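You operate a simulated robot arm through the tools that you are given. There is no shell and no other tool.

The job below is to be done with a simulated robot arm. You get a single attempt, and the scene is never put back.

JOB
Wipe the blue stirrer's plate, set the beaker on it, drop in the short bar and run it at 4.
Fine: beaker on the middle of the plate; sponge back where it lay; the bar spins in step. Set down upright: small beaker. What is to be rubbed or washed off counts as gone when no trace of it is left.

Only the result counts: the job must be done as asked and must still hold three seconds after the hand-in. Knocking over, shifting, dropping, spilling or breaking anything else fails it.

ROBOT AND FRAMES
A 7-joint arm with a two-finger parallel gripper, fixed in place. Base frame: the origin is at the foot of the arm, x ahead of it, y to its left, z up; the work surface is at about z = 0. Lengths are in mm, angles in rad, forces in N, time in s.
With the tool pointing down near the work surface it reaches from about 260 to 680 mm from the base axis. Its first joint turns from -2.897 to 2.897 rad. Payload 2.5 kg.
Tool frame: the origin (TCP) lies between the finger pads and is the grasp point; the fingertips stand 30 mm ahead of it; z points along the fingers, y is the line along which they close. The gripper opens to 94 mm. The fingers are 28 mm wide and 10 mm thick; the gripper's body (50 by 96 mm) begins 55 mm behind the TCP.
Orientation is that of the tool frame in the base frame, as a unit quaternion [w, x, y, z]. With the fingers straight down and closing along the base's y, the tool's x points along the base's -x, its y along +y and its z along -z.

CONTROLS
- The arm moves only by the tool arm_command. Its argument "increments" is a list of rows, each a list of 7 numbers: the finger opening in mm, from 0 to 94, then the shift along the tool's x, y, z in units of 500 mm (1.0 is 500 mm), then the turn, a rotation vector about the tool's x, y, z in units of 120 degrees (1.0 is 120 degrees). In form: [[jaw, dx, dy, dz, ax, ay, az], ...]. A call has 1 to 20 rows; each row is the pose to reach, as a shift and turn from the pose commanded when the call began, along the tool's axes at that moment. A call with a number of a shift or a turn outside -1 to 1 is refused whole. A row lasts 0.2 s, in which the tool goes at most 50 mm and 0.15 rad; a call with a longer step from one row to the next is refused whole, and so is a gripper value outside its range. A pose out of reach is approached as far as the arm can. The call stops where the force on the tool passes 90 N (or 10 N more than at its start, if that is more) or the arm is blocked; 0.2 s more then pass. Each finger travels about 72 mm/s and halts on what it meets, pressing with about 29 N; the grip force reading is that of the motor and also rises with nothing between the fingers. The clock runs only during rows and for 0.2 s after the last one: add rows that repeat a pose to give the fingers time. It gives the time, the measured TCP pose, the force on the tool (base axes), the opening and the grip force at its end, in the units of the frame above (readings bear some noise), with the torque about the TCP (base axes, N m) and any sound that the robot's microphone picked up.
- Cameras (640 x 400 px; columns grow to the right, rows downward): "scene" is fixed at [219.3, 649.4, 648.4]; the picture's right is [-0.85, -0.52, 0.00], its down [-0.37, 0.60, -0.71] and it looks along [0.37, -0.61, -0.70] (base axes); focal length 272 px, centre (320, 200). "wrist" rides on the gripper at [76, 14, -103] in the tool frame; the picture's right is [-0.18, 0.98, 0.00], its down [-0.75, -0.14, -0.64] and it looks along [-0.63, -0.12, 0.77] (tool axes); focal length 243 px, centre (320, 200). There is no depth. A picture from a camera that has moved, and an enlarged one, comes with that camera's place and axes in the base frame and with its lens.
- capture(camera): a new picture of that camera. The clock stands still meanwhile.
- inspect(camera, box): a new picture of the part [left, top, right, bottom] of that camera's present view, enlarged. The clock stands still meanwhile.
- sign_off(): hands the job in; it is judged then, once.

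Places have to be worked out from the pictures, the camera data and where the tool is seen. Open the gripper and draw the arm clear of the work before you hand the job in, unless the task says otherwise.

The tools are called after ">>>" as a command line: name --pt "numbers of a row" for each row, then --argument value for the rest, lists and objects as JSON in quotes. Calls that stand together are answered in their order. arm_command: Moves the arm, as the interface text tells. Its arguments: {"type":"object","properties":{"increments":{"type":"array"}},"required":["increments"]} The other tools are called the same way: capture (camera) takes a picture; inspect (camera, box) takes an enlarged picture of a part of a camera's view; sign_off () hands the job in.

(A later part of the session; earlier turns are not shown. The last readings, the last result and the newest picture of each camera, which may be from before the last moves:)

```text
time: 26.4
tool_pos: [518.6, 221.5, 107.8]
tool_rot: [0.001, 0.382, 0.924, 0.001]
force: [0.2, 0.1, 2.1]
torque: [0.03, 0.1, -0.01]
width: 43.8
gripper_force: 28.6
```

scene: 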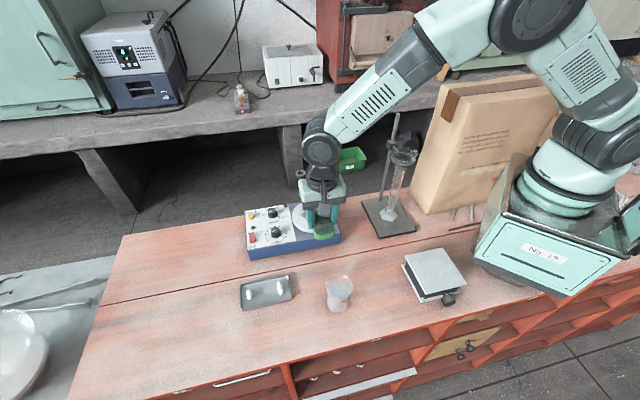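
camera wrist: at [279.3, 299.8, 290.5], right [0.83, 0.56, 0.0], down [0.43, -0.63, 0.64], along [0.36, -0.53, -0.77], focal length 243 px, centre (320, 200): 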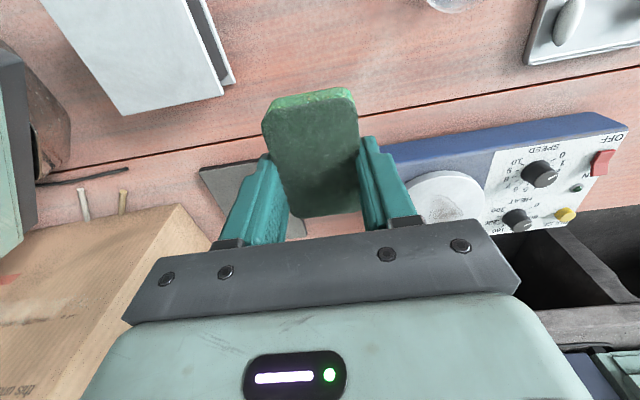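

Light contact of about 2 N has begun. I press 1 mm more and rub strokes along y at three x offsets, none going further toward the clamp than before.

>>> arm_command --pt "30 0 0.018 0.002 0 0 0" --pt "30 0 0.037 0.002 0 0 0" --pt "30 0 0.012 0.002 0 0 0" --pt "30 0 -0.014 0.002 0 0 0" --pt "30 0 -0.038 0.002 0 0 0" --pt "30 0 -0.052 0.002 0 0 0" --pt "30 -0.01 -0.03 0.002 0 0 0" --pt "30 -0.01 -0.005 0.002 0 0 0" --pt "30 -0.01 0.018 0.002 0 0 0" --pt "30 -0.01 0.037 0.002 0 0 0" --pt "30 0.006 0.03 0.002 0 0 0" --pt "30 0.014 0.01 0.002 0 0 0" --pt "30 0.014 -0.015 0.002 0 0 0" --pt "30 0.014 -0.04 0.002 0 0 0" --pt "30 0.014 -0.052 0.002 0 0 0" --pt "30 0.014 -0.025 0.002 0 0 0" --pt "30 0.014 0.0 0.002 0 0 0" --pt "30 0.014 0.025 0.002 0 0 0" --pt "30 0.014 0.037 0.002 0 0 0" --pt "30 0 0.02 0.002 0 0 0"

>>> inspect --camera "scene" --box '[265, 130, 355, 250]'

>>> inspect --camera "wrist" --box '[220, 30, 430, 240]'

```text
time: 30.6
tool_pos: [525.2, 226.7, 105.7]
tool_rot: [0.0, 0.383, 0.924, 0.0]
force: [-0.9, -0.6, 0.1]
torque: [0.01, 0.01, -0.05]
width: 44.1
gripper_force: 29.0
```

```text
3.33 times, centred on (310, 190) of scene
camera zoom: at [219.3, 649.4, 648.4], right [-0.85, -0.52, 0.0], down [-0.37, 0.6, -0.71], along [0.37, -0.61, -0.7], focal length 908 px, centre (353, 233)
```

zoom: 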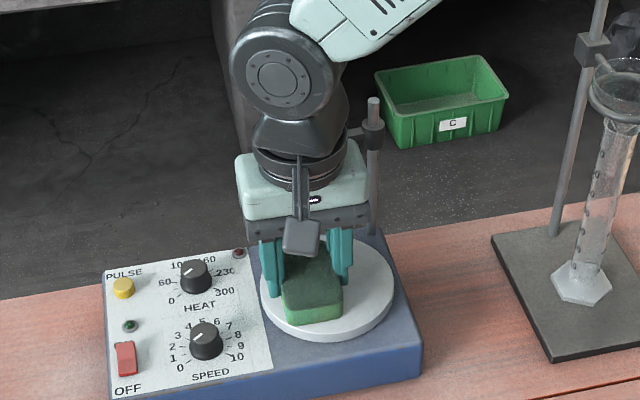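

```text
1.90 times, centred on (325, 135) of wrist
camera zoom: at [481.9, 289.8, 207.8], right [0.83, 0.56, 0.0], down [0.43, -0.63, 0.64], along [0.36, -0.53, -0.77], focal length 462 px, centre (310, 324)
```

zoom: 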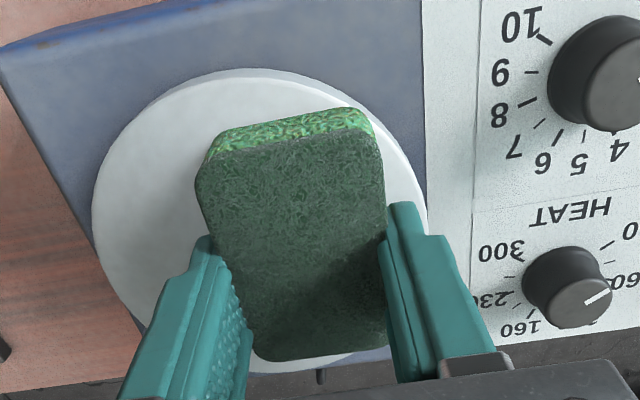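

The force has fallen to about zero, so the sponge has crept up slightly in the fingers. I press down another 1.5 mm and check.

>>> arm_command --pt "30 0 0 0.003 0 0 0" --pt "30 0 0 0.003 0 0 0"

>>> inspect --camera "scene" --box '[290, 180, 340, 240]'

```text
time: 31.2
tool_pos: [525.8, 226.1, 105.0]
tool_rot: [0.001, 0.383, 0.924, 0.001]
force: [0.0, -0.7, 3.8]
torque: [-0.02, 0.09, 0.05]
width: 43.9
gripper_force: 29.1
```

```text
6.67 times, centred on (315, 210) of scene
camera zoom: at [219.3, 649.4, 648.4], right [-0.85, -0.52, 0.0], down [-0.37, 0.6, -0.71], along [0.37, -0.61, -0.7], focal length 1817 px, centre (353, 133)
```

zoom: 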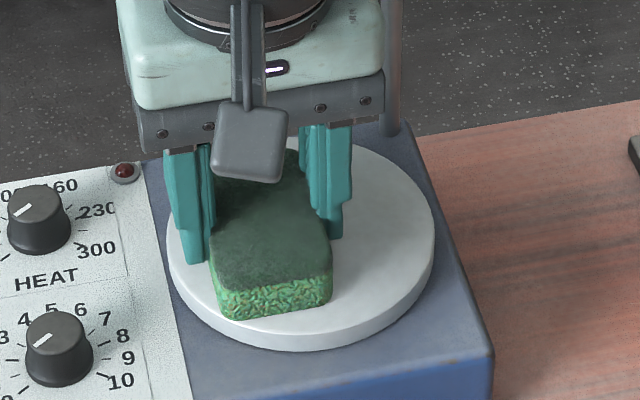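

Now about 4 N. I run another set of strokes with slightly more pressure over the same area.

>>> arm_command --pt "30 0 0.017 0.002 0 0 0" --pt "30 -0.01 0.005 0.002 0 0 0" --pt "30 -0.01 -0.02 0.002 0 0 0" --pt "30 -0.01 -0.045 0.002 0 0 0" --pt "30 -0.01 -0.07 0.002 0 0 0" --pt "30 0 -0.06 0.002 0 0 0" --pt "30 0 -0.035 0.002 0 0 0" --pt "30 0 -0.01 0.002 0 0 0" --pt "30 0 0.015 0.002 0 0 0" --pt "30 0.014 0.005 0.002 0 0 0" --pt "30 0.014 -0.02 0.002 0 0 0" --pt "30 0.014 -0.045 0.002 0 0 0" --pt "30 0.014 -0.07 0.002 0 0 0" --pt "30 0 -0.05 0.002 0 0 0" --pt "30 -0.01 -0.025 0.002 0 0 0" --pt "30 -0.01 0 0.002 0 0 0" --pt "30 -0.01 0.015 0.002 0 0 0" --pt "30 0 0.0 0.002 0 0 0" --pt "30 0.01 -0.01 0.002 0 0 0" --pt "30 0.01 -0.01 0.002 0 0 0"

>>> arm_command --pt "30 0.01 0 -0.02 0 0 0" --pt "30 0.05 -0.01 -0.08 0 0 0" --pt "30 0.12 -0.05 -0.14 0 0 0" --pt "30 0.19 -0.1 -0.15 0 0 0" --pt "30 0.26 -0.15 -0.15 0 0 0" --pt "30 0.3 -0.2 -0.15 0 0 0" --pt "30 0.3 -0.25 -0.15 0 0 0" --pt "30 0.3 -0.25 -0.15 0 0 0"

>>> inspect --camera "scene" --box '[290, 188, 335, 238]'

>>> capture --camera "wrist"

```text
time: 35.4
tool_pos: [517.8, 226.4, 103.9]
tool_rot: [0.001, 0.383, 0.924, 0.001]
force: [1.3, 0.1, 3.0]
torque: [0.0, -0.01, 0.01]
width: 43.9
gripper_force: 29.0
```

```text
refused: row 3 steps farther than a row can; nothing moved
```

```text
8.00 times, centred on (312, 213) of scene
camera zoom: at [219.3, 649.4, 648.4], right [-0.85, -0.52, 0.0], down [-0.37, 0.6, -0.71], along [0.37, -0.61, -0.7], focal length 2180 px, centre (380, 96)
```

zoom: 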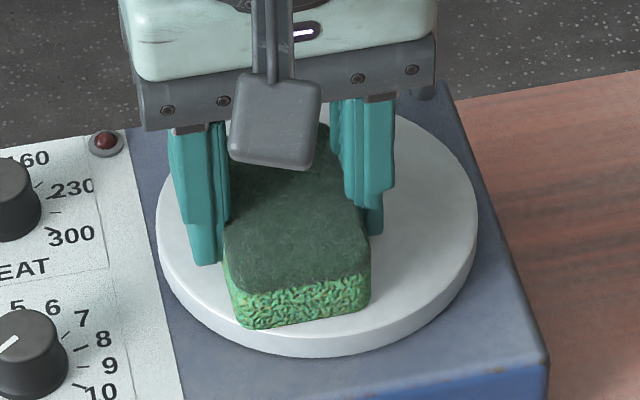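

```text
taken
camera wrist: at [475.2, 290.6, 205.1], right [0.82, 0.57, 0.0], down [0.43, -0.63, 0.64], along [0.36, -0.53, -0.77], focal length 243 px, centre (320, 200)
```

wrist: 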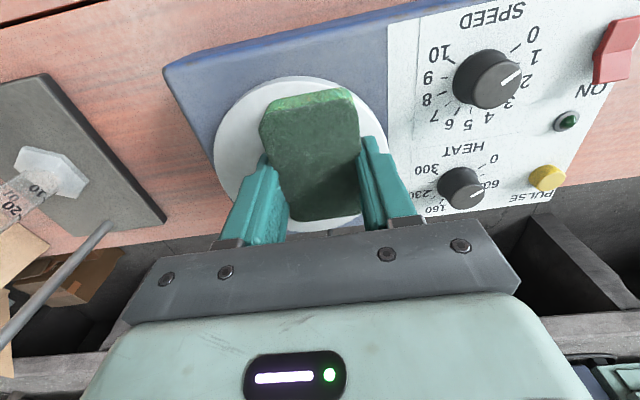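

The retreat was refused for too long a step, and nothing moved. I repeat it with shorter steps to look at the plate.

>>> arm_command --pt "30 0.01 0 -0.02 0 0 0" --pt "30 0.04 -0.01 -0.08 0 0 0" --pt "30 0.09 -0.04 -0.13 0 0 0" --pt "30 0.15 -0.09 -0.15 0 0 0" --pt "30 0.21 -0.14 -0.15 0 0 0" --pt "30 0.27 -0.19 -0.15 0 0 0" --pt "30 0.3 -0.25 -0.15 0 0 0" --pt "30 0.3 -0.25 -0.15 0 0 0"

>>> inspect --camera "scene" --box '[290, 188, 335, 238]'

>>> capture --camera "wrist"

```text
time: 37.2
tool_pos: [325.7, 244.7, 181.4]
tool_rot: [0.001, 0.382, 0.924, 0.0]
force: [-0.4, 0.1, -0.2]
torque: [-0.02, -0.01, 0.02]
width: 43.8
gripper_force: 28.7
```

```text
8.00 times, centred on (312, 213) of scene
camera zoom: at [219.3, 649.4, 648.4], right [-0.85, -0.52, 0.0], down [-0.37, 0.6, -0.71], along [0.37, -0.61, -0.7], focal length 2180 px, centre (380, 96)
```

zoom: 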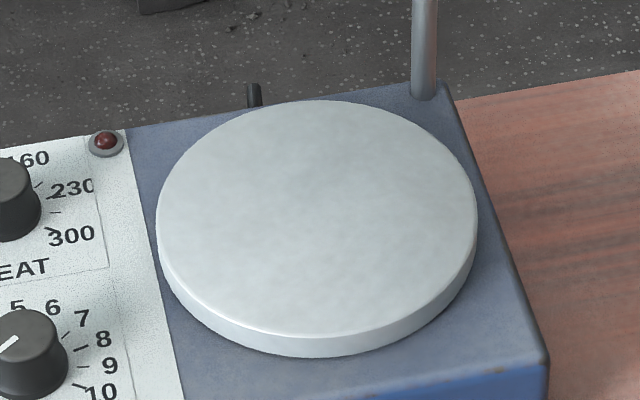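

```text
taken
camera wrist: at [281.7, 307.4, 282.0], right [0.83, 0.56, 0.0], down [0.43, -0.63, 0.64], along [0.36, -0.53, -0.77], focal length 243 px, centre (320, 200)
```

wrist: 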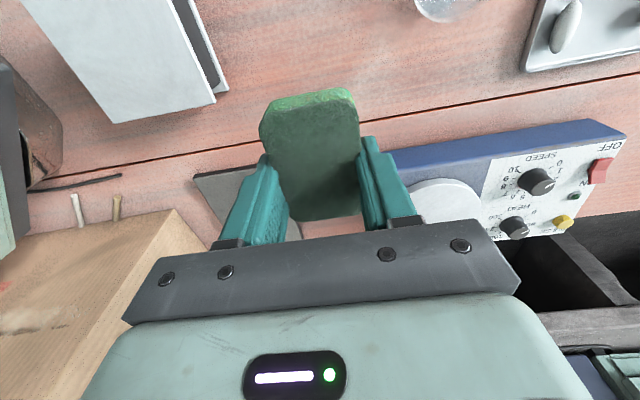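

The plate now looks clean. I look harder for faint remains at higher magnification.

>>> inspect --camera "scene" --box '[290, 194, 314, 218]'

>>> inspect --camera "scene" --box '[310, 194, 334, 218]'

>>> inspect --camera "scene" --box '[298, 208, 324, 234]'

```text
16.00 times, centred on (302, 206) of scene
camera zoom: at [219.3, 649.4, 648.4], right [-0.85, -0.52, 0.0], down [-0.37, 0.6, -0.71], along [0.37, -0.61, -0.7], focal length 4360 px, centre (608, 104)
```

zoom: 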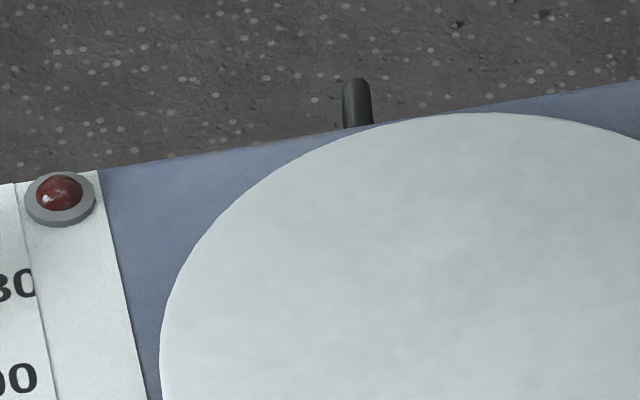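

```text
16.00 times, centred on (322, 206) of scene
camera zoom: at [219.3, 649.4, 648.4], right [-0.85, -0.52, 0.0], down [-0.37, 0.6, -0.71], along [0.37, -0.61, -0.7], focal length 4360 px, centre (288, 104)
```

zoom: 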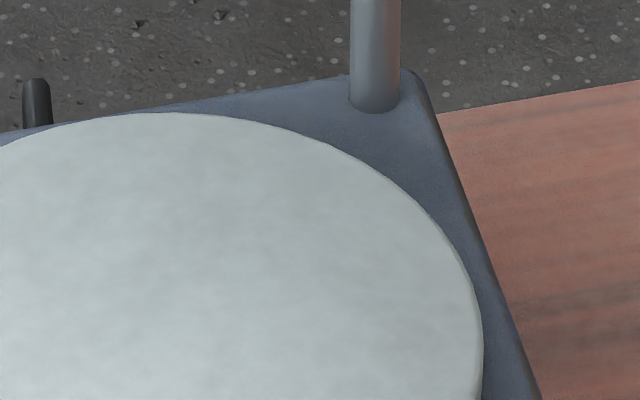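

```text
15.38 times, centred on (311, 221) of scene
camera zoom: at [219.3, 649.4, 648.4], right [-0.85, -0.52, 0.0], down [-0.37, 0.6, -0.71], along [0.37, -0.61, -0.7], focal length 4192 px, centre (458, -123)
```

zoom: 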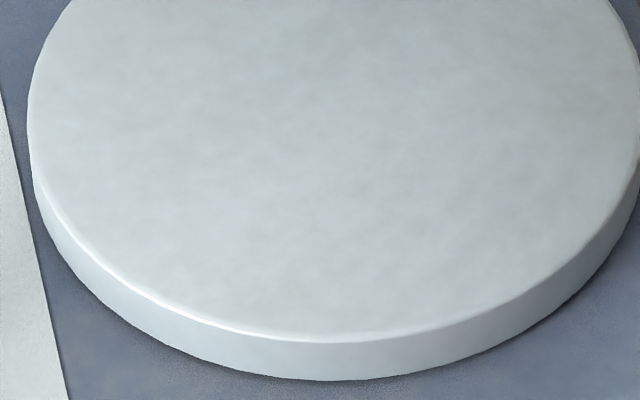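

No trace is left, so the plate is wiped. Before putting the sponge back I compare how it sits in the fingers now with how it sat at the grasp.

>>> inspect --camera "wrist" --box '[220, 80, 440, 240]'

>>> inspect --camera "scene" --box '[330, 160, 420, 260]'

```text
2.50 times, centred on (330, 160) of wrist
camera zoom: at [281.7, 307.4, 282.0], right [0.83, 0.56, 0.0], down [0.43, -0.63, 0.64], along [0.36, -0.53, -0.77], focal length 606 px, centre (295, 300)
```

zoom: 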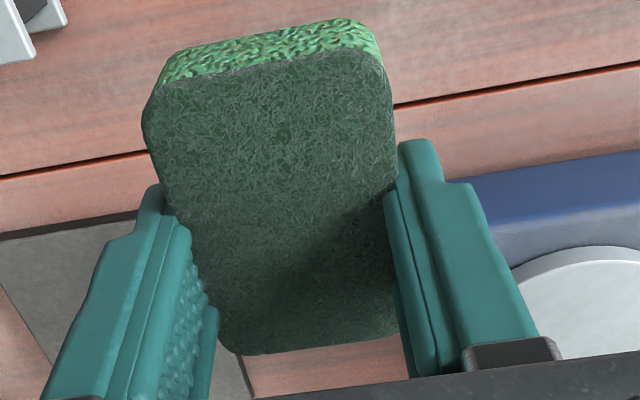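

```text
4.00 times, centred on (375, 210) of scene
camera zoom: at [219.3, 649.4, 648.4], right [-0.85, -0.52, 0.0], down [-0.37, 0.6, -0.71], along [0.37, -0.61, -0.7], focal length 1090 px, centre (100, 160)
```

zoom: 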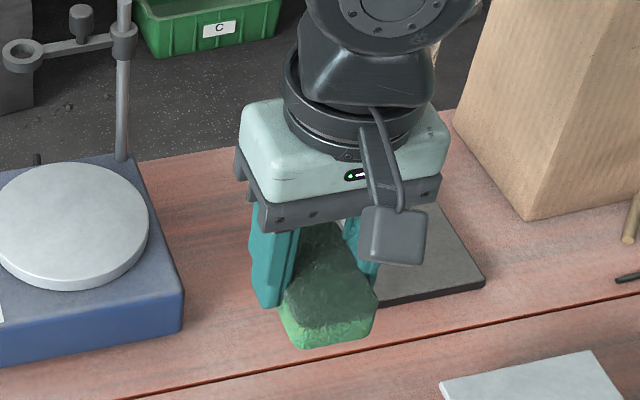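

The sponge has only crept up in the grip, with its in-plane shift about 1 mm. I carry it back over its old spot at travel height, turning back to yaw 46.3°.

>>> arm_command --pt "30 0.0196 0.03748 0 0 0 -0.0634" --pt "30 0.0392 0.07497 0 0 0 -0.1268" --pt "30 0.0588 0.11245 0 0 0 -0.1902" --pt "30 0.0784 0.14993 0 0 0 -0.2536" --pt "30 0.098 0.18742 0 0 0 -0.317" --pt "30 0.1176 0.2249 0 0 0 -0.3804" --pt "30 0.1372 0.26238 0 0 0 -0.4437" --pt "30 0.1568 0.29987 0 0 0 -0.5071" --pt "30 0.1764 0.33735 0 0 0 -0.5705" --pt "30 0.196 0.37483 0 0 0 -0.6339" --pt "30 0.2156 0.41232 0 0 0 -0.6973" --pt "30 0.2352 0.4498 0 0 0 -0.7607" --pt "30 0.2352 0.4498 0 0 0 -0.7607"

>>> capture --camera "wrist"

```text
time: 40.0
tool_pos: [398.1, 487.3, 180.0]
tool_rot: [0.001, -0.394, 0.919, -0.001]
force: [1.4, -0.4, 0.8]
torque: [0.0, -0.01, -0.01]
width: 43.8
gripper_force: 29.4
```

```text
taken
camera wrist: at [335.7, 442.6, 282.4], right [-0.58, 0.81, 0.0], down [0.62, 0.45, 0.64], along [0.52, 0.38, -0.77], focal length 243 px, centre (320, 200)
```

wrist: 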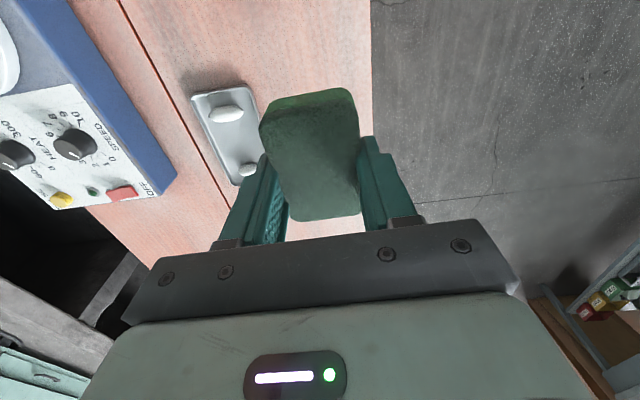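

The TCP is about 3.5 mm off in y, so I correct that and lower to about z=38.

>>> arm_command --pt "30 -0.0017 -0.007 0 0 0 0" --pt "30 -0.0017 -0.007 0.07 0 0 0" --pt "30 -0.0017 -0.007 0.14 0 0 0" --pt "30 -0.0017 -0.007 0.21 0 0 0" --pt "30 -0.0017 -0.007 0.26 0 0 0" --pt "30 -0.0017 -0.007 0.28 0 0 0" --pt "30 -0.0017 -0.007 0.28 0 0 0"

>>> inspect --camera "scene" --box '[250, 270, 350, 350]'

>>> inspect --camera "wrist" --box '[220, 80, 440, 240]'

```text
time: 41.6
tool_pos: [401.8, 485.9, 37.8]
tool_rot: [0.001, -0.393, 0.92, -0.001]
force: [-0.3, 0.1, 0.7]
torque: [-0.03, -0.07, -0.03]
width: 43.8
gripper_force: 29.2
```

```text
5.00 times, centred on (300, 310) of scene
camera zoom: at [219.3, 649.4, 648.4], right [-0.85, -0.52, 0.0], down [-0.37, 0.6, -0.71], along [0.37, -0.61, -0.7], focal length 1362 px, centre (420, -350)
```

zoom: 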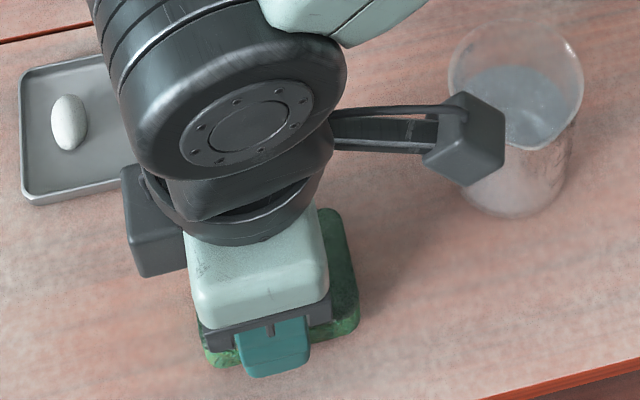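

```text
2.50 times, centred on (330, 160) of wrist
camera zoom: at [338.7, 440.2, 140.1], right [-0.58, 0.81, 0.0], down [0.62, 0.45, 0.64], along [0.52, 0.37, -0.77], focal length 606 px, centre (295, 300)
```

zoom: 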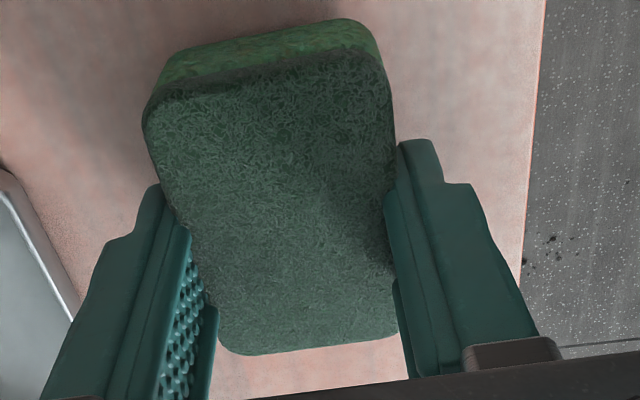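

The sponge is a few mm above the table at its old spot. I lower in small steps until it touches.

>>> arm_command --pt "30 0 0 0.002 0 0 0" --pt "30 0 0 0.004 0 0 0" --pt "30 0 0 0.004 0 0 0"

>>> arm_command --pt "30 0 0 0.003 0 0 0" --pt "30 0 0 0.003 0 0 0"

```text
time: 42.4
tool_pos: [402.4, 485.6, 37.6]
tool_rot: [0.001, -0.393, 0.92, -0.001]
force: [0.1, -0.1, -0.5]
torque: [0.02, 0.0, -0.03]
width: 44.2
gripper_force: 28.7
```

```text
time: 43.0
tool_pos: [402.0, 486.8, 35.5]
tool_rot: [0.001, -0.393, 0.919, 0.0]
force: [-0.2, 0.4, -0.3]
torque: [0.01, 0.0, -0.01]
width: 44.0
gripper_force: 28.6
```

Still no contact at about z=33.6, so I take two smaller steps.

>>> arm_command --pt "30 0 0 0.002 0 0 0" --pt "30 0 0 0.002 0 0 0"

>>> inspect --camera "wrist" --box '[220, 80, 440, 240]'

```text
time: 43.6
tool_pos: [402.9, 485.4, 35.0]
tool_rot: [0.001, -0.394, 0.919, 0.0]
force: [0.5, -1.2, 0.3]
torque: [-0.02, 0.01, 0.01]
width: 43.8
gripper_force: 29.0
```

```text
2.50 times, centred on (330, 160) of wrist
camera zoom: at [339.5, 439.1, 136.1], right [-0.58, 0.81, 0.0], down [0.62, 0.45, 0.64], along [0.52, 0.37, -0.77], focal length 606 px, centre (295, 300)
```

zoom: 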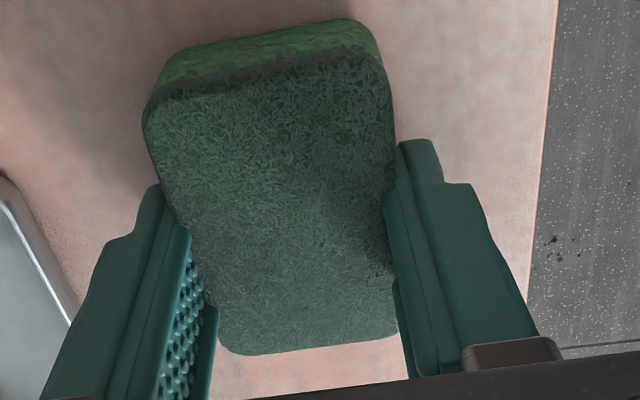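

Readings put the TCP at z≈33 with still no load. I go down one more millimetre.

>>> arm_command --pt "30 0 0 0.002 0 0 0" --pt "30 0 0 0.002 0 0 0"

>>> inspect --camera "scene" --box '[270, 300, 330, 345]'

```text
time: 44.2
tool_pos: [403.5, 485.2, 34.0]
tool_rot: [0.001, -0.392, 0.92, 0.0]
force: [-0.9, 0.2, 3.2]
torque: [0.05, 0.05, 0.04]
width: 43.7
gripper_force: 28.4
```

```text
8.89 times, centred on (300, 322) of scene
camera zoom: at [219.3, 649.4, 648.4], right [-0.85, -0.52, 0.0], down [-0.37, 0.6, -0.71], along [0.37, -0.61, -0.7], focal length 2422 px, centre (498, -889)
```

zoom: 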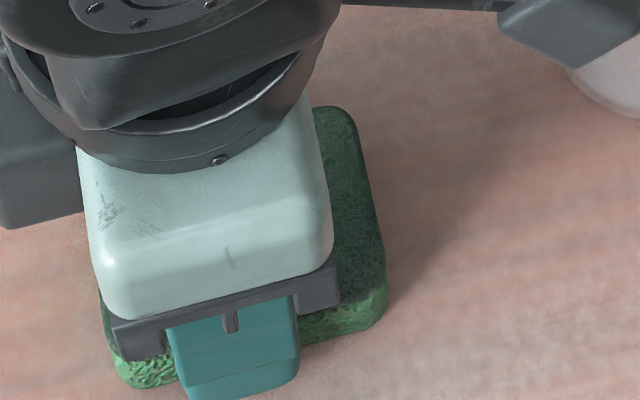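

Contact is at about 3 N. I make a final 1.5 mm correction, then open the jaw to release the sponge and rise straight up.

>>> arm_command --pt "30 0 0.003 -0.001 0 0 0" --pt "30 0 0.003 -0.001 0 0 0" --pt "50 0 0.003 -0.001 0 0 0" --pt "72 0 0.003 -0.001 0 0 0" --pt "72 0 0.003 -0.001 0 0 0" --pt "72 0 0.003 -0.05 0 0 0" --pt "72 0 0.003 -0.13 0 0 0" --pt "72 0 0.003 -0.21 0 0 0" --pt "72 0 0.003 -0.25 0 0 0" --pt "72 0 0.003 -0.25 0 0 0"

>>> capture --camera "wrist"

>>> inspect --camera "wrist" --box '[262, 50, 372, 170]'

```text
time: 46.4
tool_pos: [400.6, 484.7, 157.1]
tool_rot: [0.001, -0.393, 0.919, 0.0]
force: [-0.1, -0.4, -0.1]
torque: [0.03, 0.0, 0.01]
width: 71.8
gripper_force: 0.1
```

```text
taken
camera wrist: at [338.3, 438.8, 259.8], right [-0.58, 0.81, 0.0], down [0.62, 0.45, 0.64], along [0.52, 0.37, -0.77], focal length 243 px, centre (320, 200)
```

wrist: 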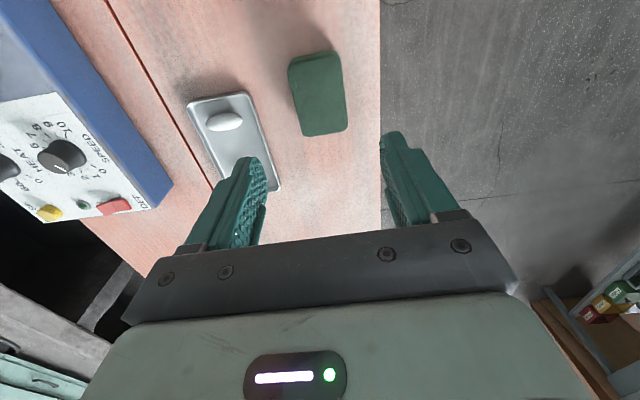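

```text
3.33 times, centred on (317, 110) of wrist
camera zoom: at [338.3, 438.8, 259.8], right [-0.58, 0.81, 0.0], down [0.62, 0.45, 0.64], along [0.52, 0.37, -0.77], focal length 809 px, centre (330, 500)
```

zoom: 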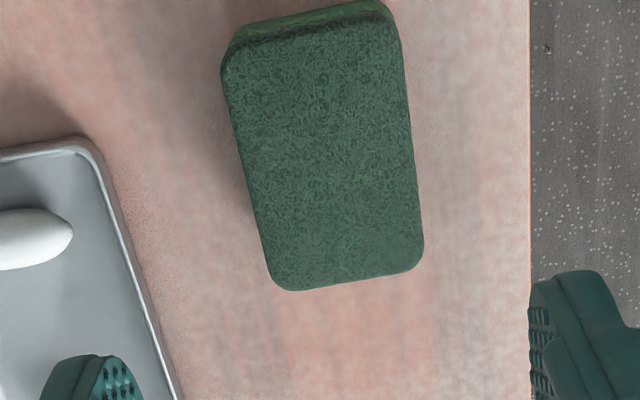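

The sponge is down at its spot. Next is the beaker: I move above it with the jaw closing at yaw 45°, the yaw that leaves the most room to the clamp when placing.

>>> arm_command --pt "72 0.01 -0.003 -0.06 0 0 0.002" --pt "72 0.07 -0.02 -0.0864 0 0 0.005" --pt "72 0.14 -0.04 -0.0864 0 0 0.008" --pt "84 0.2 -0.055 -0.0864 0 0 0.0107" --pt "84 0.2488 -0.0682 -0.0864 0 0 0.0107" --pt "84 0.2488 -0.0682 -0.0864 0 0 0.0107"

>>> capture --camera "wrist"

>>> inspect --camera "scene" --box '[225, 260, 375, 355]'

```text
time: 47.8
tool_pos: [340.1, 372.0, 200.8]
tool_rot: [0.002, -0.383, 0.924, -0.001]
force: [0.2, 0.4, -0.4]
torque: [0.0, -0.02, 0.0]
width: 84.2
gripper_force: 0.0
```

```text
taken
camera wrist: at [276.2, 328.9, 302.2], right [-0.56, 0.83, 0.0], down [0.63, 0.43, 0.64], along [0.53, 0.36, -0.77], focal length 243 px, centre (320, 200)
```

wrist: 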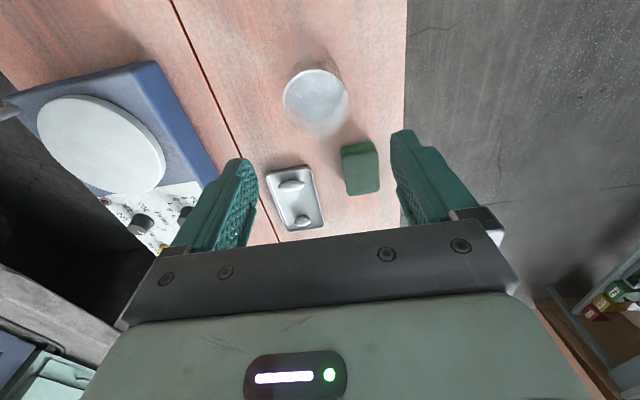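

```text
4.21 times, centred on (300, 308) of scene
camera zoom: at [219.3, 649.4, 648.4], right [-0.85, -0.52, 0.0], down [-0.37, 0.6, -0.71], along [0.37, -0.61, -0.7], focal length 1147 px, centre (404, -253)
```

zoom: 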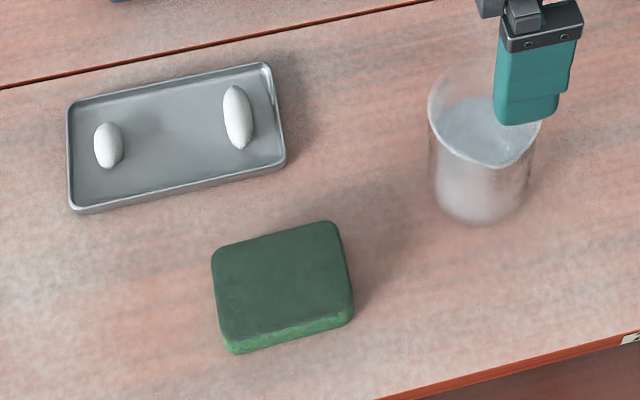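

The sponge is back within about 2 mm of where it lay. Now I zoom on the beaker and the plate from here.

>>> inspect --camera "wrist" --box '[265, 40, 370, 150]'

>>> inspect --camera "scene" --box '[310, 260, 370, 325]'

>>> inspect --camera "wrist" --box '[0, 60, 210, 230]'

```text
3.64 times, centred on (318, 95) of wrist
camera zoom: at [276.2, 328.9, 302.2], right [-0.56, 0.83, 0.0], down [0.63, 0.43, 0.64], along [0.53, 0.36, -0.77], focal length 882 px, centre (329, 582)
```

zoom: 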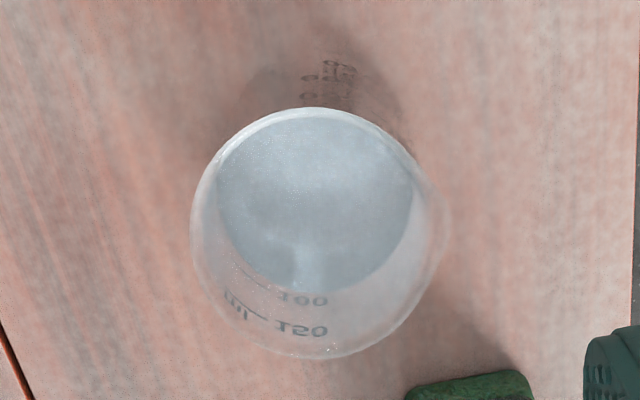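

```text
6.15 times, centred on (340, 292) of scene
camera zoom: at [219.3, 649.4, 648.4], right [-0.85, -0.52, 0.0], down [-0.37, 0.6, -0.71], along [0.37, -0.61, -0.7], focal length 1677 px, centre (197, -369)
```

zoom: 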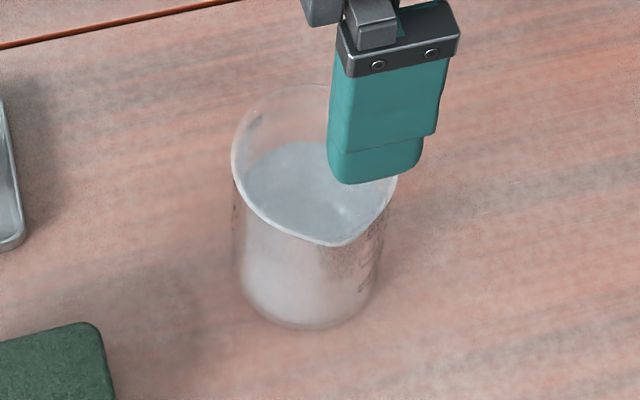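

```text
2.35 times, centred on (105, 145) of wrist
camera zoom: at [276.2, 328.9, 302.2], right [-0.56, 0.83, 0.0], down [0.63, 0.43, 0.64], along [0.53, 0.36, -0.77], focal length 571 px, centre (826, 329)
```

zoom: 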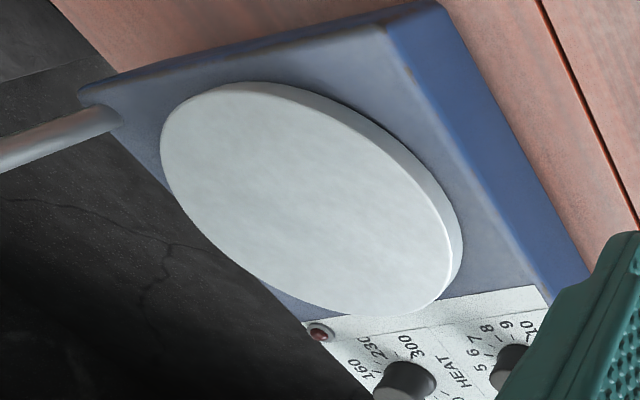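

The beaker is centred near (340, 370) and about 80 mm tall, with its spout facing roughly the +y_t finger. I turn the jaw to yaw 90° so the fingers avoid the spout, centre over it and lower partway for a check.

>>> arm_command --pt "84 0.0036 -0.0041 0 0 0 -0.0625" --pt "84 0.0036 -0.0041 0 0 0 -0.125" --pt "84 0.0036 -0.0041 0 0 0 -0.1875" --pt "84 0.0036 -0.0041 0 0 0 -0.25" --pt "84 0.0036 -0.0041 0 0 0 -0.3125" --pt "84 0.0036 -0.0041 0 0 0 -0.375" --pt "84 0.0036 -0.0041 0.06 0 0 -0.375" --pt "84 0.0036 -0.0041 0.12 0 0 -0.375" --pt "84 0.0036 -0.0041 0.12 0 0 -0.375"

>>> capture --camera "wrist"

>>> inspect --camera "scene" --box '[300, 230, 400, 330]'

```text
time: 49.8
tool_pos: [339.1, 368.8, 141.6]
tool_rot: [-0.001, 0.708, -0.706, 0.001]
force: [0.4, -0.6, 0.5]
torque: [-0.01, -0.02, 0.04]
width: 83.9
gripper_force: 0.2
```

```text
taken
camera wrist: at [325.0, 291.9, 242.2], right [-0.98, 0.18, 0.0], down [0.14, 0.75, 0.64], along [0.12, 0.63, -0.77], focal length 243 px, centre (320, 200)
```

wrist: 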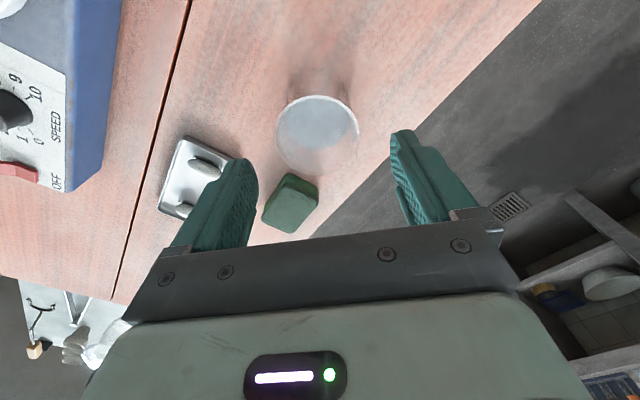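

```text
4.00 times, centred on (350, 280) of scene
camera zoom: at [219.3, 649.4, 648.4], right [-0.85, -0.52, 0.0], down [-0.37, 0.6, -0.71], along [0.37, -0.61, -0.7], focal length 1090 px, centre (200, -120)
```

zoom: 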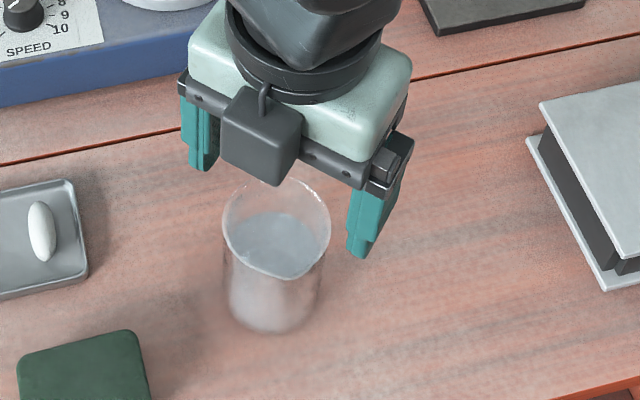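

The fingers straddle the beaker with the spout between them, and the offset is only 1–2 mm. I correct it and descend to about z=50.

>>> arm_command --pt "84 -0.0046 -0.002 0.0 0 0 0" --pt "84 -0.0046 -0.002 0.05 0 0 0" --pt "84 -0.0046 -0.002 0.1 0 0 0" --pt "84 -0.0046 -0.002 0.14 0 0 0" --pt "84 -0.0046 -0.002 0.1784 0 0 0" --pt "84 -0.0046 -0.002 0.1784 0 0 0"

>>> capture --camera "wrist"

>>> inspect --camera "scene" --box '[300, 240, 390, 330]'

```text
time: 51.2
tool_pos: [340.5, 373.7, 51.0]
tool_rot: [0.001, -0.707, 0.707, 0.0]
force: [-0.7, -0.1, 0.7]
torque: [-0.02, -0.01, 0.01]
width: 84.2
gripper_force: 0.1
```

```text
taken
camera wrist: at [326.7, 296.8, 152.1], right [-0.98, 0.18, 0.0], down [0.14, 0.75, 0.64], along [0.12, 0.63, -0.77], focal length 243 px, centre (320, 200)
```

wrist: 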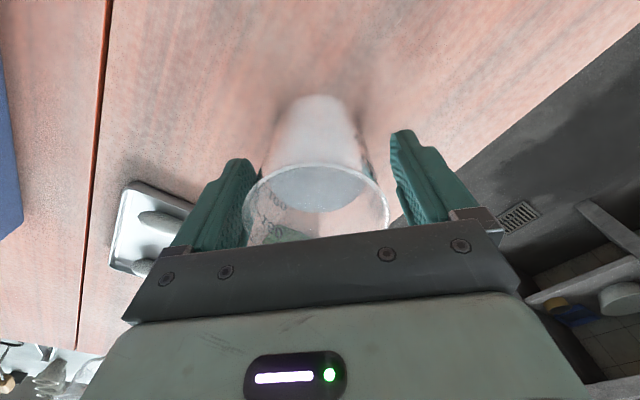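

```text
4.44 times, centred on (345, 285) of scene
camera zoom: at [219.3, 649.4, 648.4], right [-0.85, -0.52, 0.0], down [-0.37, 0.6, -0.71], along [0.37, -0.61, -0.7], focal length 1211 px, centre (209, -178)
```

zoom: 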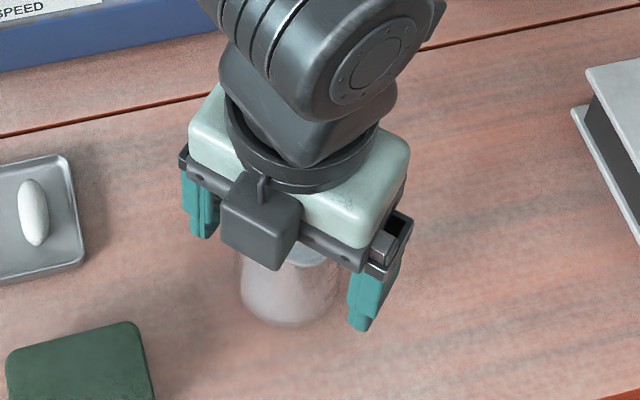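

The rim is centred between the fingers to about 1 mm. I close gently on the beaker.

>>> arm_command --pt "76 0 0 0 0 0 0" --pt "68 0 0 0 0 0 0" --pt "62 0 0 0 0 0 0" --pt "56 0 0 0 0 0 0" --pt "50 0 0 0 0 0 0" --pt "46 0 0 0 0 0 0" --pt "46 0 0 0 0 0 0"

>>> capture --camera "wrist"

>>> inspect --camera "scene" --box '[300, 240, 390, 330]'

```text
time: 52.8
tool_pos: [339.9, 373.5, 51.7]
tool_rot: [0.0, 0.707, -0.707, 0.001]
force: [0.4, -0.1, -0.3]
torque: [0.01, 0.04, 0.02]
width: 62.4
gripper_force: 29.5
```

```text
taken
camera wrist: at [326.6, 296.8, 152.3], right [-0.98, 0.18, 0.0], down [0.14, 0.75, 0.64], along [0.12, 0.63, -0.77], focal length 243 px, centre (320, 200)
```

wrist: 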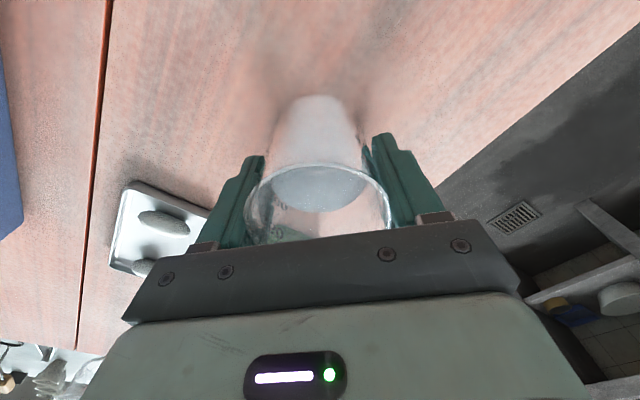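

```text
4.44 times, centred on (345, 285) of scene
camera zoom: at [219.3, 649.4, 648.4], right [-0.85, -0.52, 0.0], down [-0.37, 0.6, -0.71], along [0.37, -0.61, -0.7], focal length 1211 px, centre (209, -178)
```

zoom: 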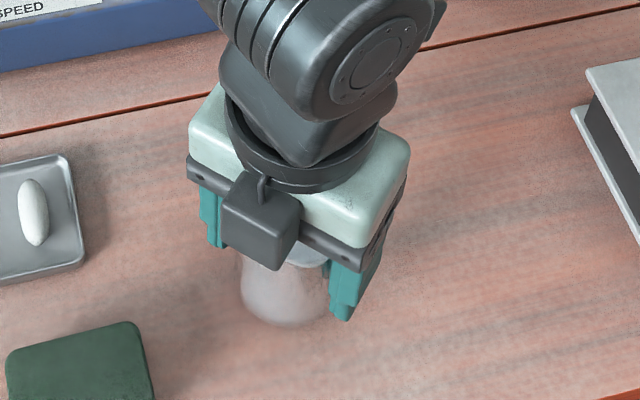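

The beaker is gripped at 62 mm. I lift slowly and check that it hangs upright.

>>> arm_command --pt "46 0 0 -0.006 0 0 0" --pt "46 0 0 -0.02 0 0 0" --pt "46 0 0 -0.04 0 0 0" --pt "46 0 0 -0.055 0 0 0" --pt "46 0 0 -0.06 0 0 0" --pt "46 0 0 -0.06 0 0 0"

>>> capture --camera "wrist"

>>> inspect --camera "scene" --box '[300, 220, 400, 330]'

```text
time: 54.2
tool_pos: [340.4, 372.7, 83.8]
tool_rot: [0.0, -0.707, 0.707, -0.001]
force: [0.0, -0.3, -1.5]
torque: [-0.03, 0.0, 0.04]
width: 62.3
gripper_force: 28.7
```

```text
taken
camera wrist: at [326.9, 296.1, 184.8], right [-0.98, 0.18, 0.0], down [0.14, 0.75, 0.64], along [0.12, 0.63, -0.77], focal length 243 px, centre (320, 200)
```

wrist: 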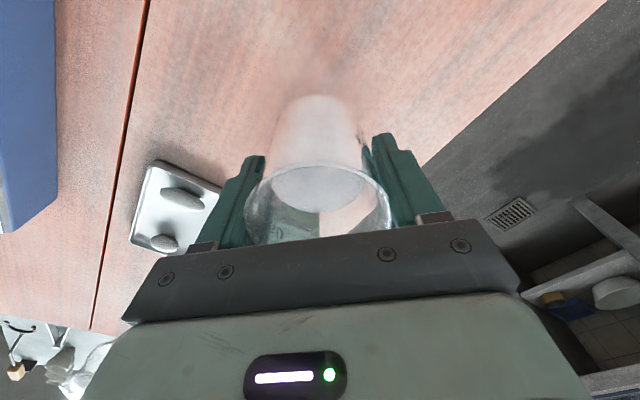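

```text
3.64 times, centred on (350, 275) of scene
camera zoom: at [219.3, 649.4, 648.4], right [-0.85, -0.52, 0.0], down [-0.37, 0.6, -0.71], along [0.37, -0.61, -0.7], focal length 991 px, centre (211, -73)
```

zoom: 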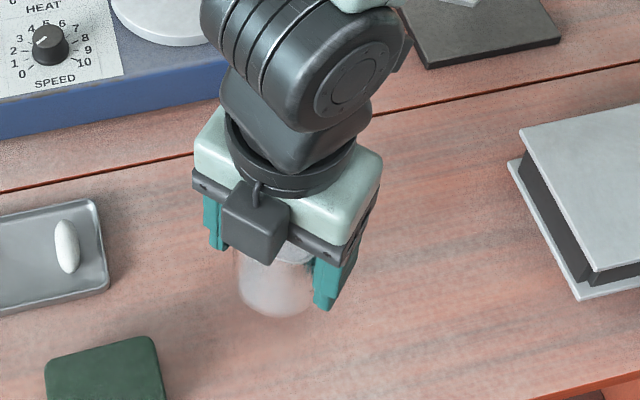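

The beaker hangs upright with nothing lost. I raise it to carrying height, still slowly.

>>> arm_command --pt "46 0 0 -0.008 0 0 0" --pt "46 0 0 -0.03 0 0 0" --pt "46 0 0 -0.06 0 0 0" --pt "46 0 0 -0.095 0 0 0" --pt "46 0 0 -0.13 0 0 0" --pt "46 0 0 -0.16 0 0 0" --pt "46 0 0 -0.18 0 0 0" --pt "46 0 0 -0.186 0 0 0" --pt "46 0 0 -0.186 0 0 0"

>>> arm_command --pt "46 0.0032 -0.0035 0 0 0 0.0037" --pt "46 0.0123 -0.0135 0 0 0 0.0144" --pt "46 0.0264 -0.0291 0 0 0 0.0309" --pt "46 0.0449 -0.0495 0 0 0 0.0525" --pt "46 0.0669 -0.0737 0 0 0 0.0783" --pt "46 0.0916 -0.1009 0 0 0 0.1072" --pt "46 0.1182 -0.1303 0 0 0 0.1384" --pt "46 0.1461 -0.161 0 0 0 0.171" --pt "46 0.1743 -0.192 0 0 0 0.204" --pt "46 0.2022 -0.2227 0 0 0 0.2366" --pt "46 0.2288 -0.2521 0 0 0 0.2678" --pt "46 0.2535 -0.2793 0 0 0 0.2967" --pt "46 0.2755 -0.3035 0 0 0 0.3225" --pt "46 0.294 -0.3239 0 0 0 0.3441" --pt "46 0.3081 -0.3395 0 0 0 0.3606" --pt "46 0.3172 -0.3495 0 0 0 0.3713" --pt "46 0.3204 -0.353 0 0 0 0.375" --pt "46 0.3204 -0.353 0 0 0 0.375"

>>> capture --camera "wrist"

>>> capture --camera "scene"

```text
time: 56.2
tool_pos: [340.8, 374.1, 174.2]
tool_rot: [0.0, -0.707, 0.707, -0.001]
force: [-0.2, 0.4, -1.9]
torque: [0.02, 0.04, -0.03]
width: 62.7
gripper_force: 28.6
```

```text
time: 60.0
tool_pos: [519.2, 211.7, 175.3]
tool_rot: [0.002, -0.383, 0.924, -0.001]
force: [0.2, -0.4, -2.3]
torque: [0.02, 0.0, 0.0]
width: 62.5
gripper_force: 28.8
```

```text
taken
camera wrist: at [455.0, 167.0, 277.3], right [-0.56, 0.83, 0.0], down [0.63, 0.43, 0.64], along [0.53, 0.36, -0.77], focal length 243 px, centre (320, 200)
```

wrist: 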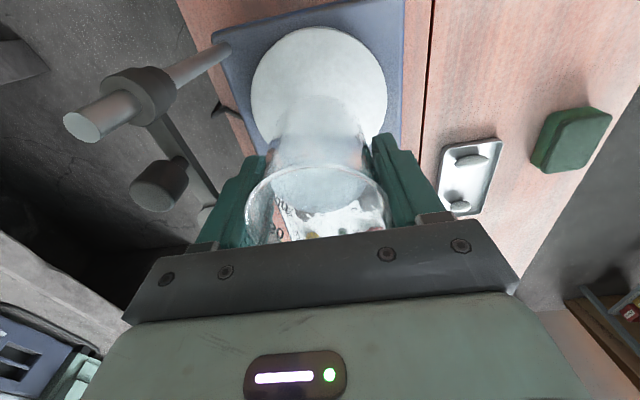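

```text
taken
```

scene: 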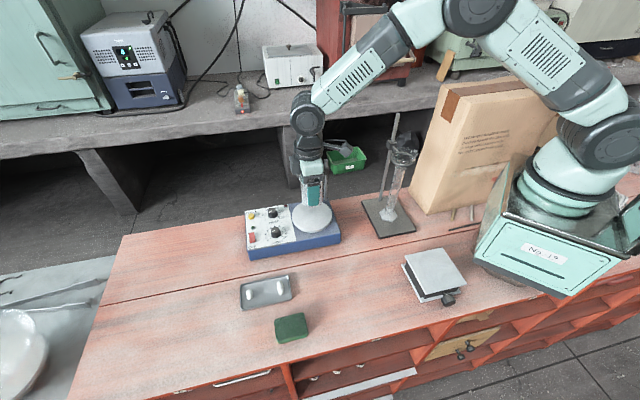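

The beaker is above the plate, with the rod and clamp to the left and clear. I zoom to check the lateral alignment of beaker base to plate centre.

>>> inspect --camera "wrist" --box '[225, 15, 415, 165]'

>>> inspect --camera "scene" --box '[265, 130, 365, 250]'

```text
2.67 times, centred on (320, 90) of wrist
camera zoom: at [455.0, 167.0, 277.3], right [-0.56, 0.83, 0.0], down [0.63, 0.43, 0.64], along [0.53, 0.36, -0.77], focal length 647 px, centre (320, 493)
```

zoom: 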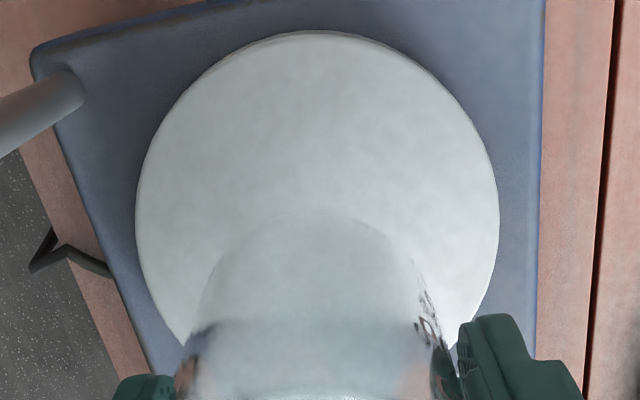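

```text
3.33 times, centred on (315, 190) of scene
camera zoom: at [219.3, 649.4, 648.4], right [-0.85, -0.52, 0.0], down [-0.37, 0.6, -0.71], along [0.37, -0.61, -0.7], focal length 908 px, centre (337, 233)
```

zoom: 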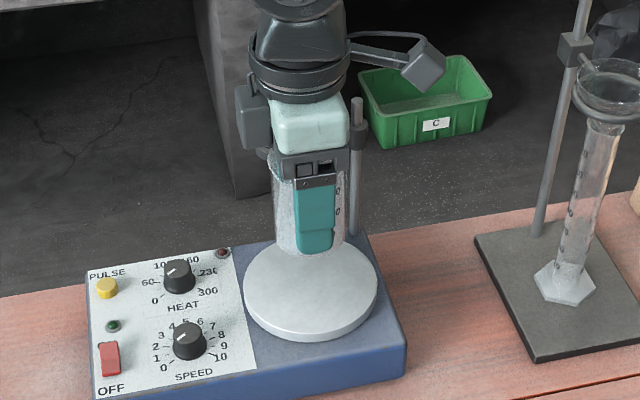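

In this view the plate centre and beaker axis agree to within about 1.5 mm, so I lower straight down slowly to just above the plate.

>>> arm_command --pt "46 0 0 0.01 0 0 0" --pt "46 0 0 0.03 0 0 0" --pt "46 0 0 0.055 0 0 0" --pt "46 0 0 0.078 0 0 0" --pt "46 0 0 0.092 0 0 0" --pt "46 0 0 0.1 0 0 0" --pt "46 0 0 0.1 0 0 0"

>>> inspect --camera "scene" --box '[265, 130, 365, 250]'

>>> capture --camera "wrist"

```text
time: 61.6
tool_pos: [518.0, 212.0, 125.8]
tool_rot: [0.0, -0.382, 0.924, 0.0]
force: [-0.6, 0.8, -1.4]
torque: [0.01, 0.01, -0.02]
width: 62.5
gripper_force: 29.4
```

```text
3.33 times, centred on (315, 190) of scene
camera zoom: at [219.3, 649.4, 648.4], right [-0.85, -0.52, 0.0], down [-0.37, 0.6, -0.71], along [0.37, -0.61, -0.7], focal length 908 px, centre (337, 233)
```

zoom: 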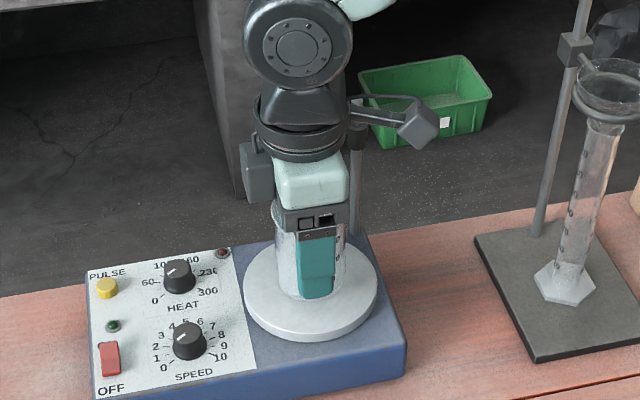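

```text
taken
camera wrist: at [454.9, 167.1, 225.9], right [-0.56, 0.83, 0.0], down [0.63, 0.43, 0.64], along [0.53, 0.36, -0.77], focal length 243 px, centre (320, 200)
```

wrist: 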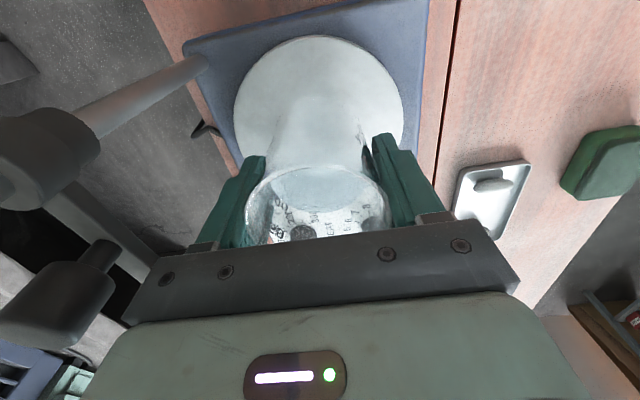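

The TCP is at z≈123 with no contact and the clamp is clear. I step down 1–2 mm at a time and watch the force.

>>> arm_command --pt "46 0 0 0.002 0 0 0" --pt "46 0 0 0.004 0 0 0"

>>> arm_command --pt "46 0 0 0.002 0 0 0" --pt "46 0 0 0.003 0 0 0"

```text
time: 62.2
tool_pos: [518.4, 212.0, 125.3]
tool_rot: [0.001, -0.383, 0.924, 0.0]
force: [-3.6, -1.2, 5.3]
torque: [-0.03, -0.49, -0.18]
width: 62.7
gripper_force: 29.2
```

```text
time: 62.8
tool_pos: [519.0, 212.3, 123.0]
tool_rot: [0.001, -0.382, 0.924, -0.001]
force: [-10.8, -7.4, 20.6]
torque: [-0.12, -1.54, -0.6]
width: 62.8
gripper_force: 28.8
```

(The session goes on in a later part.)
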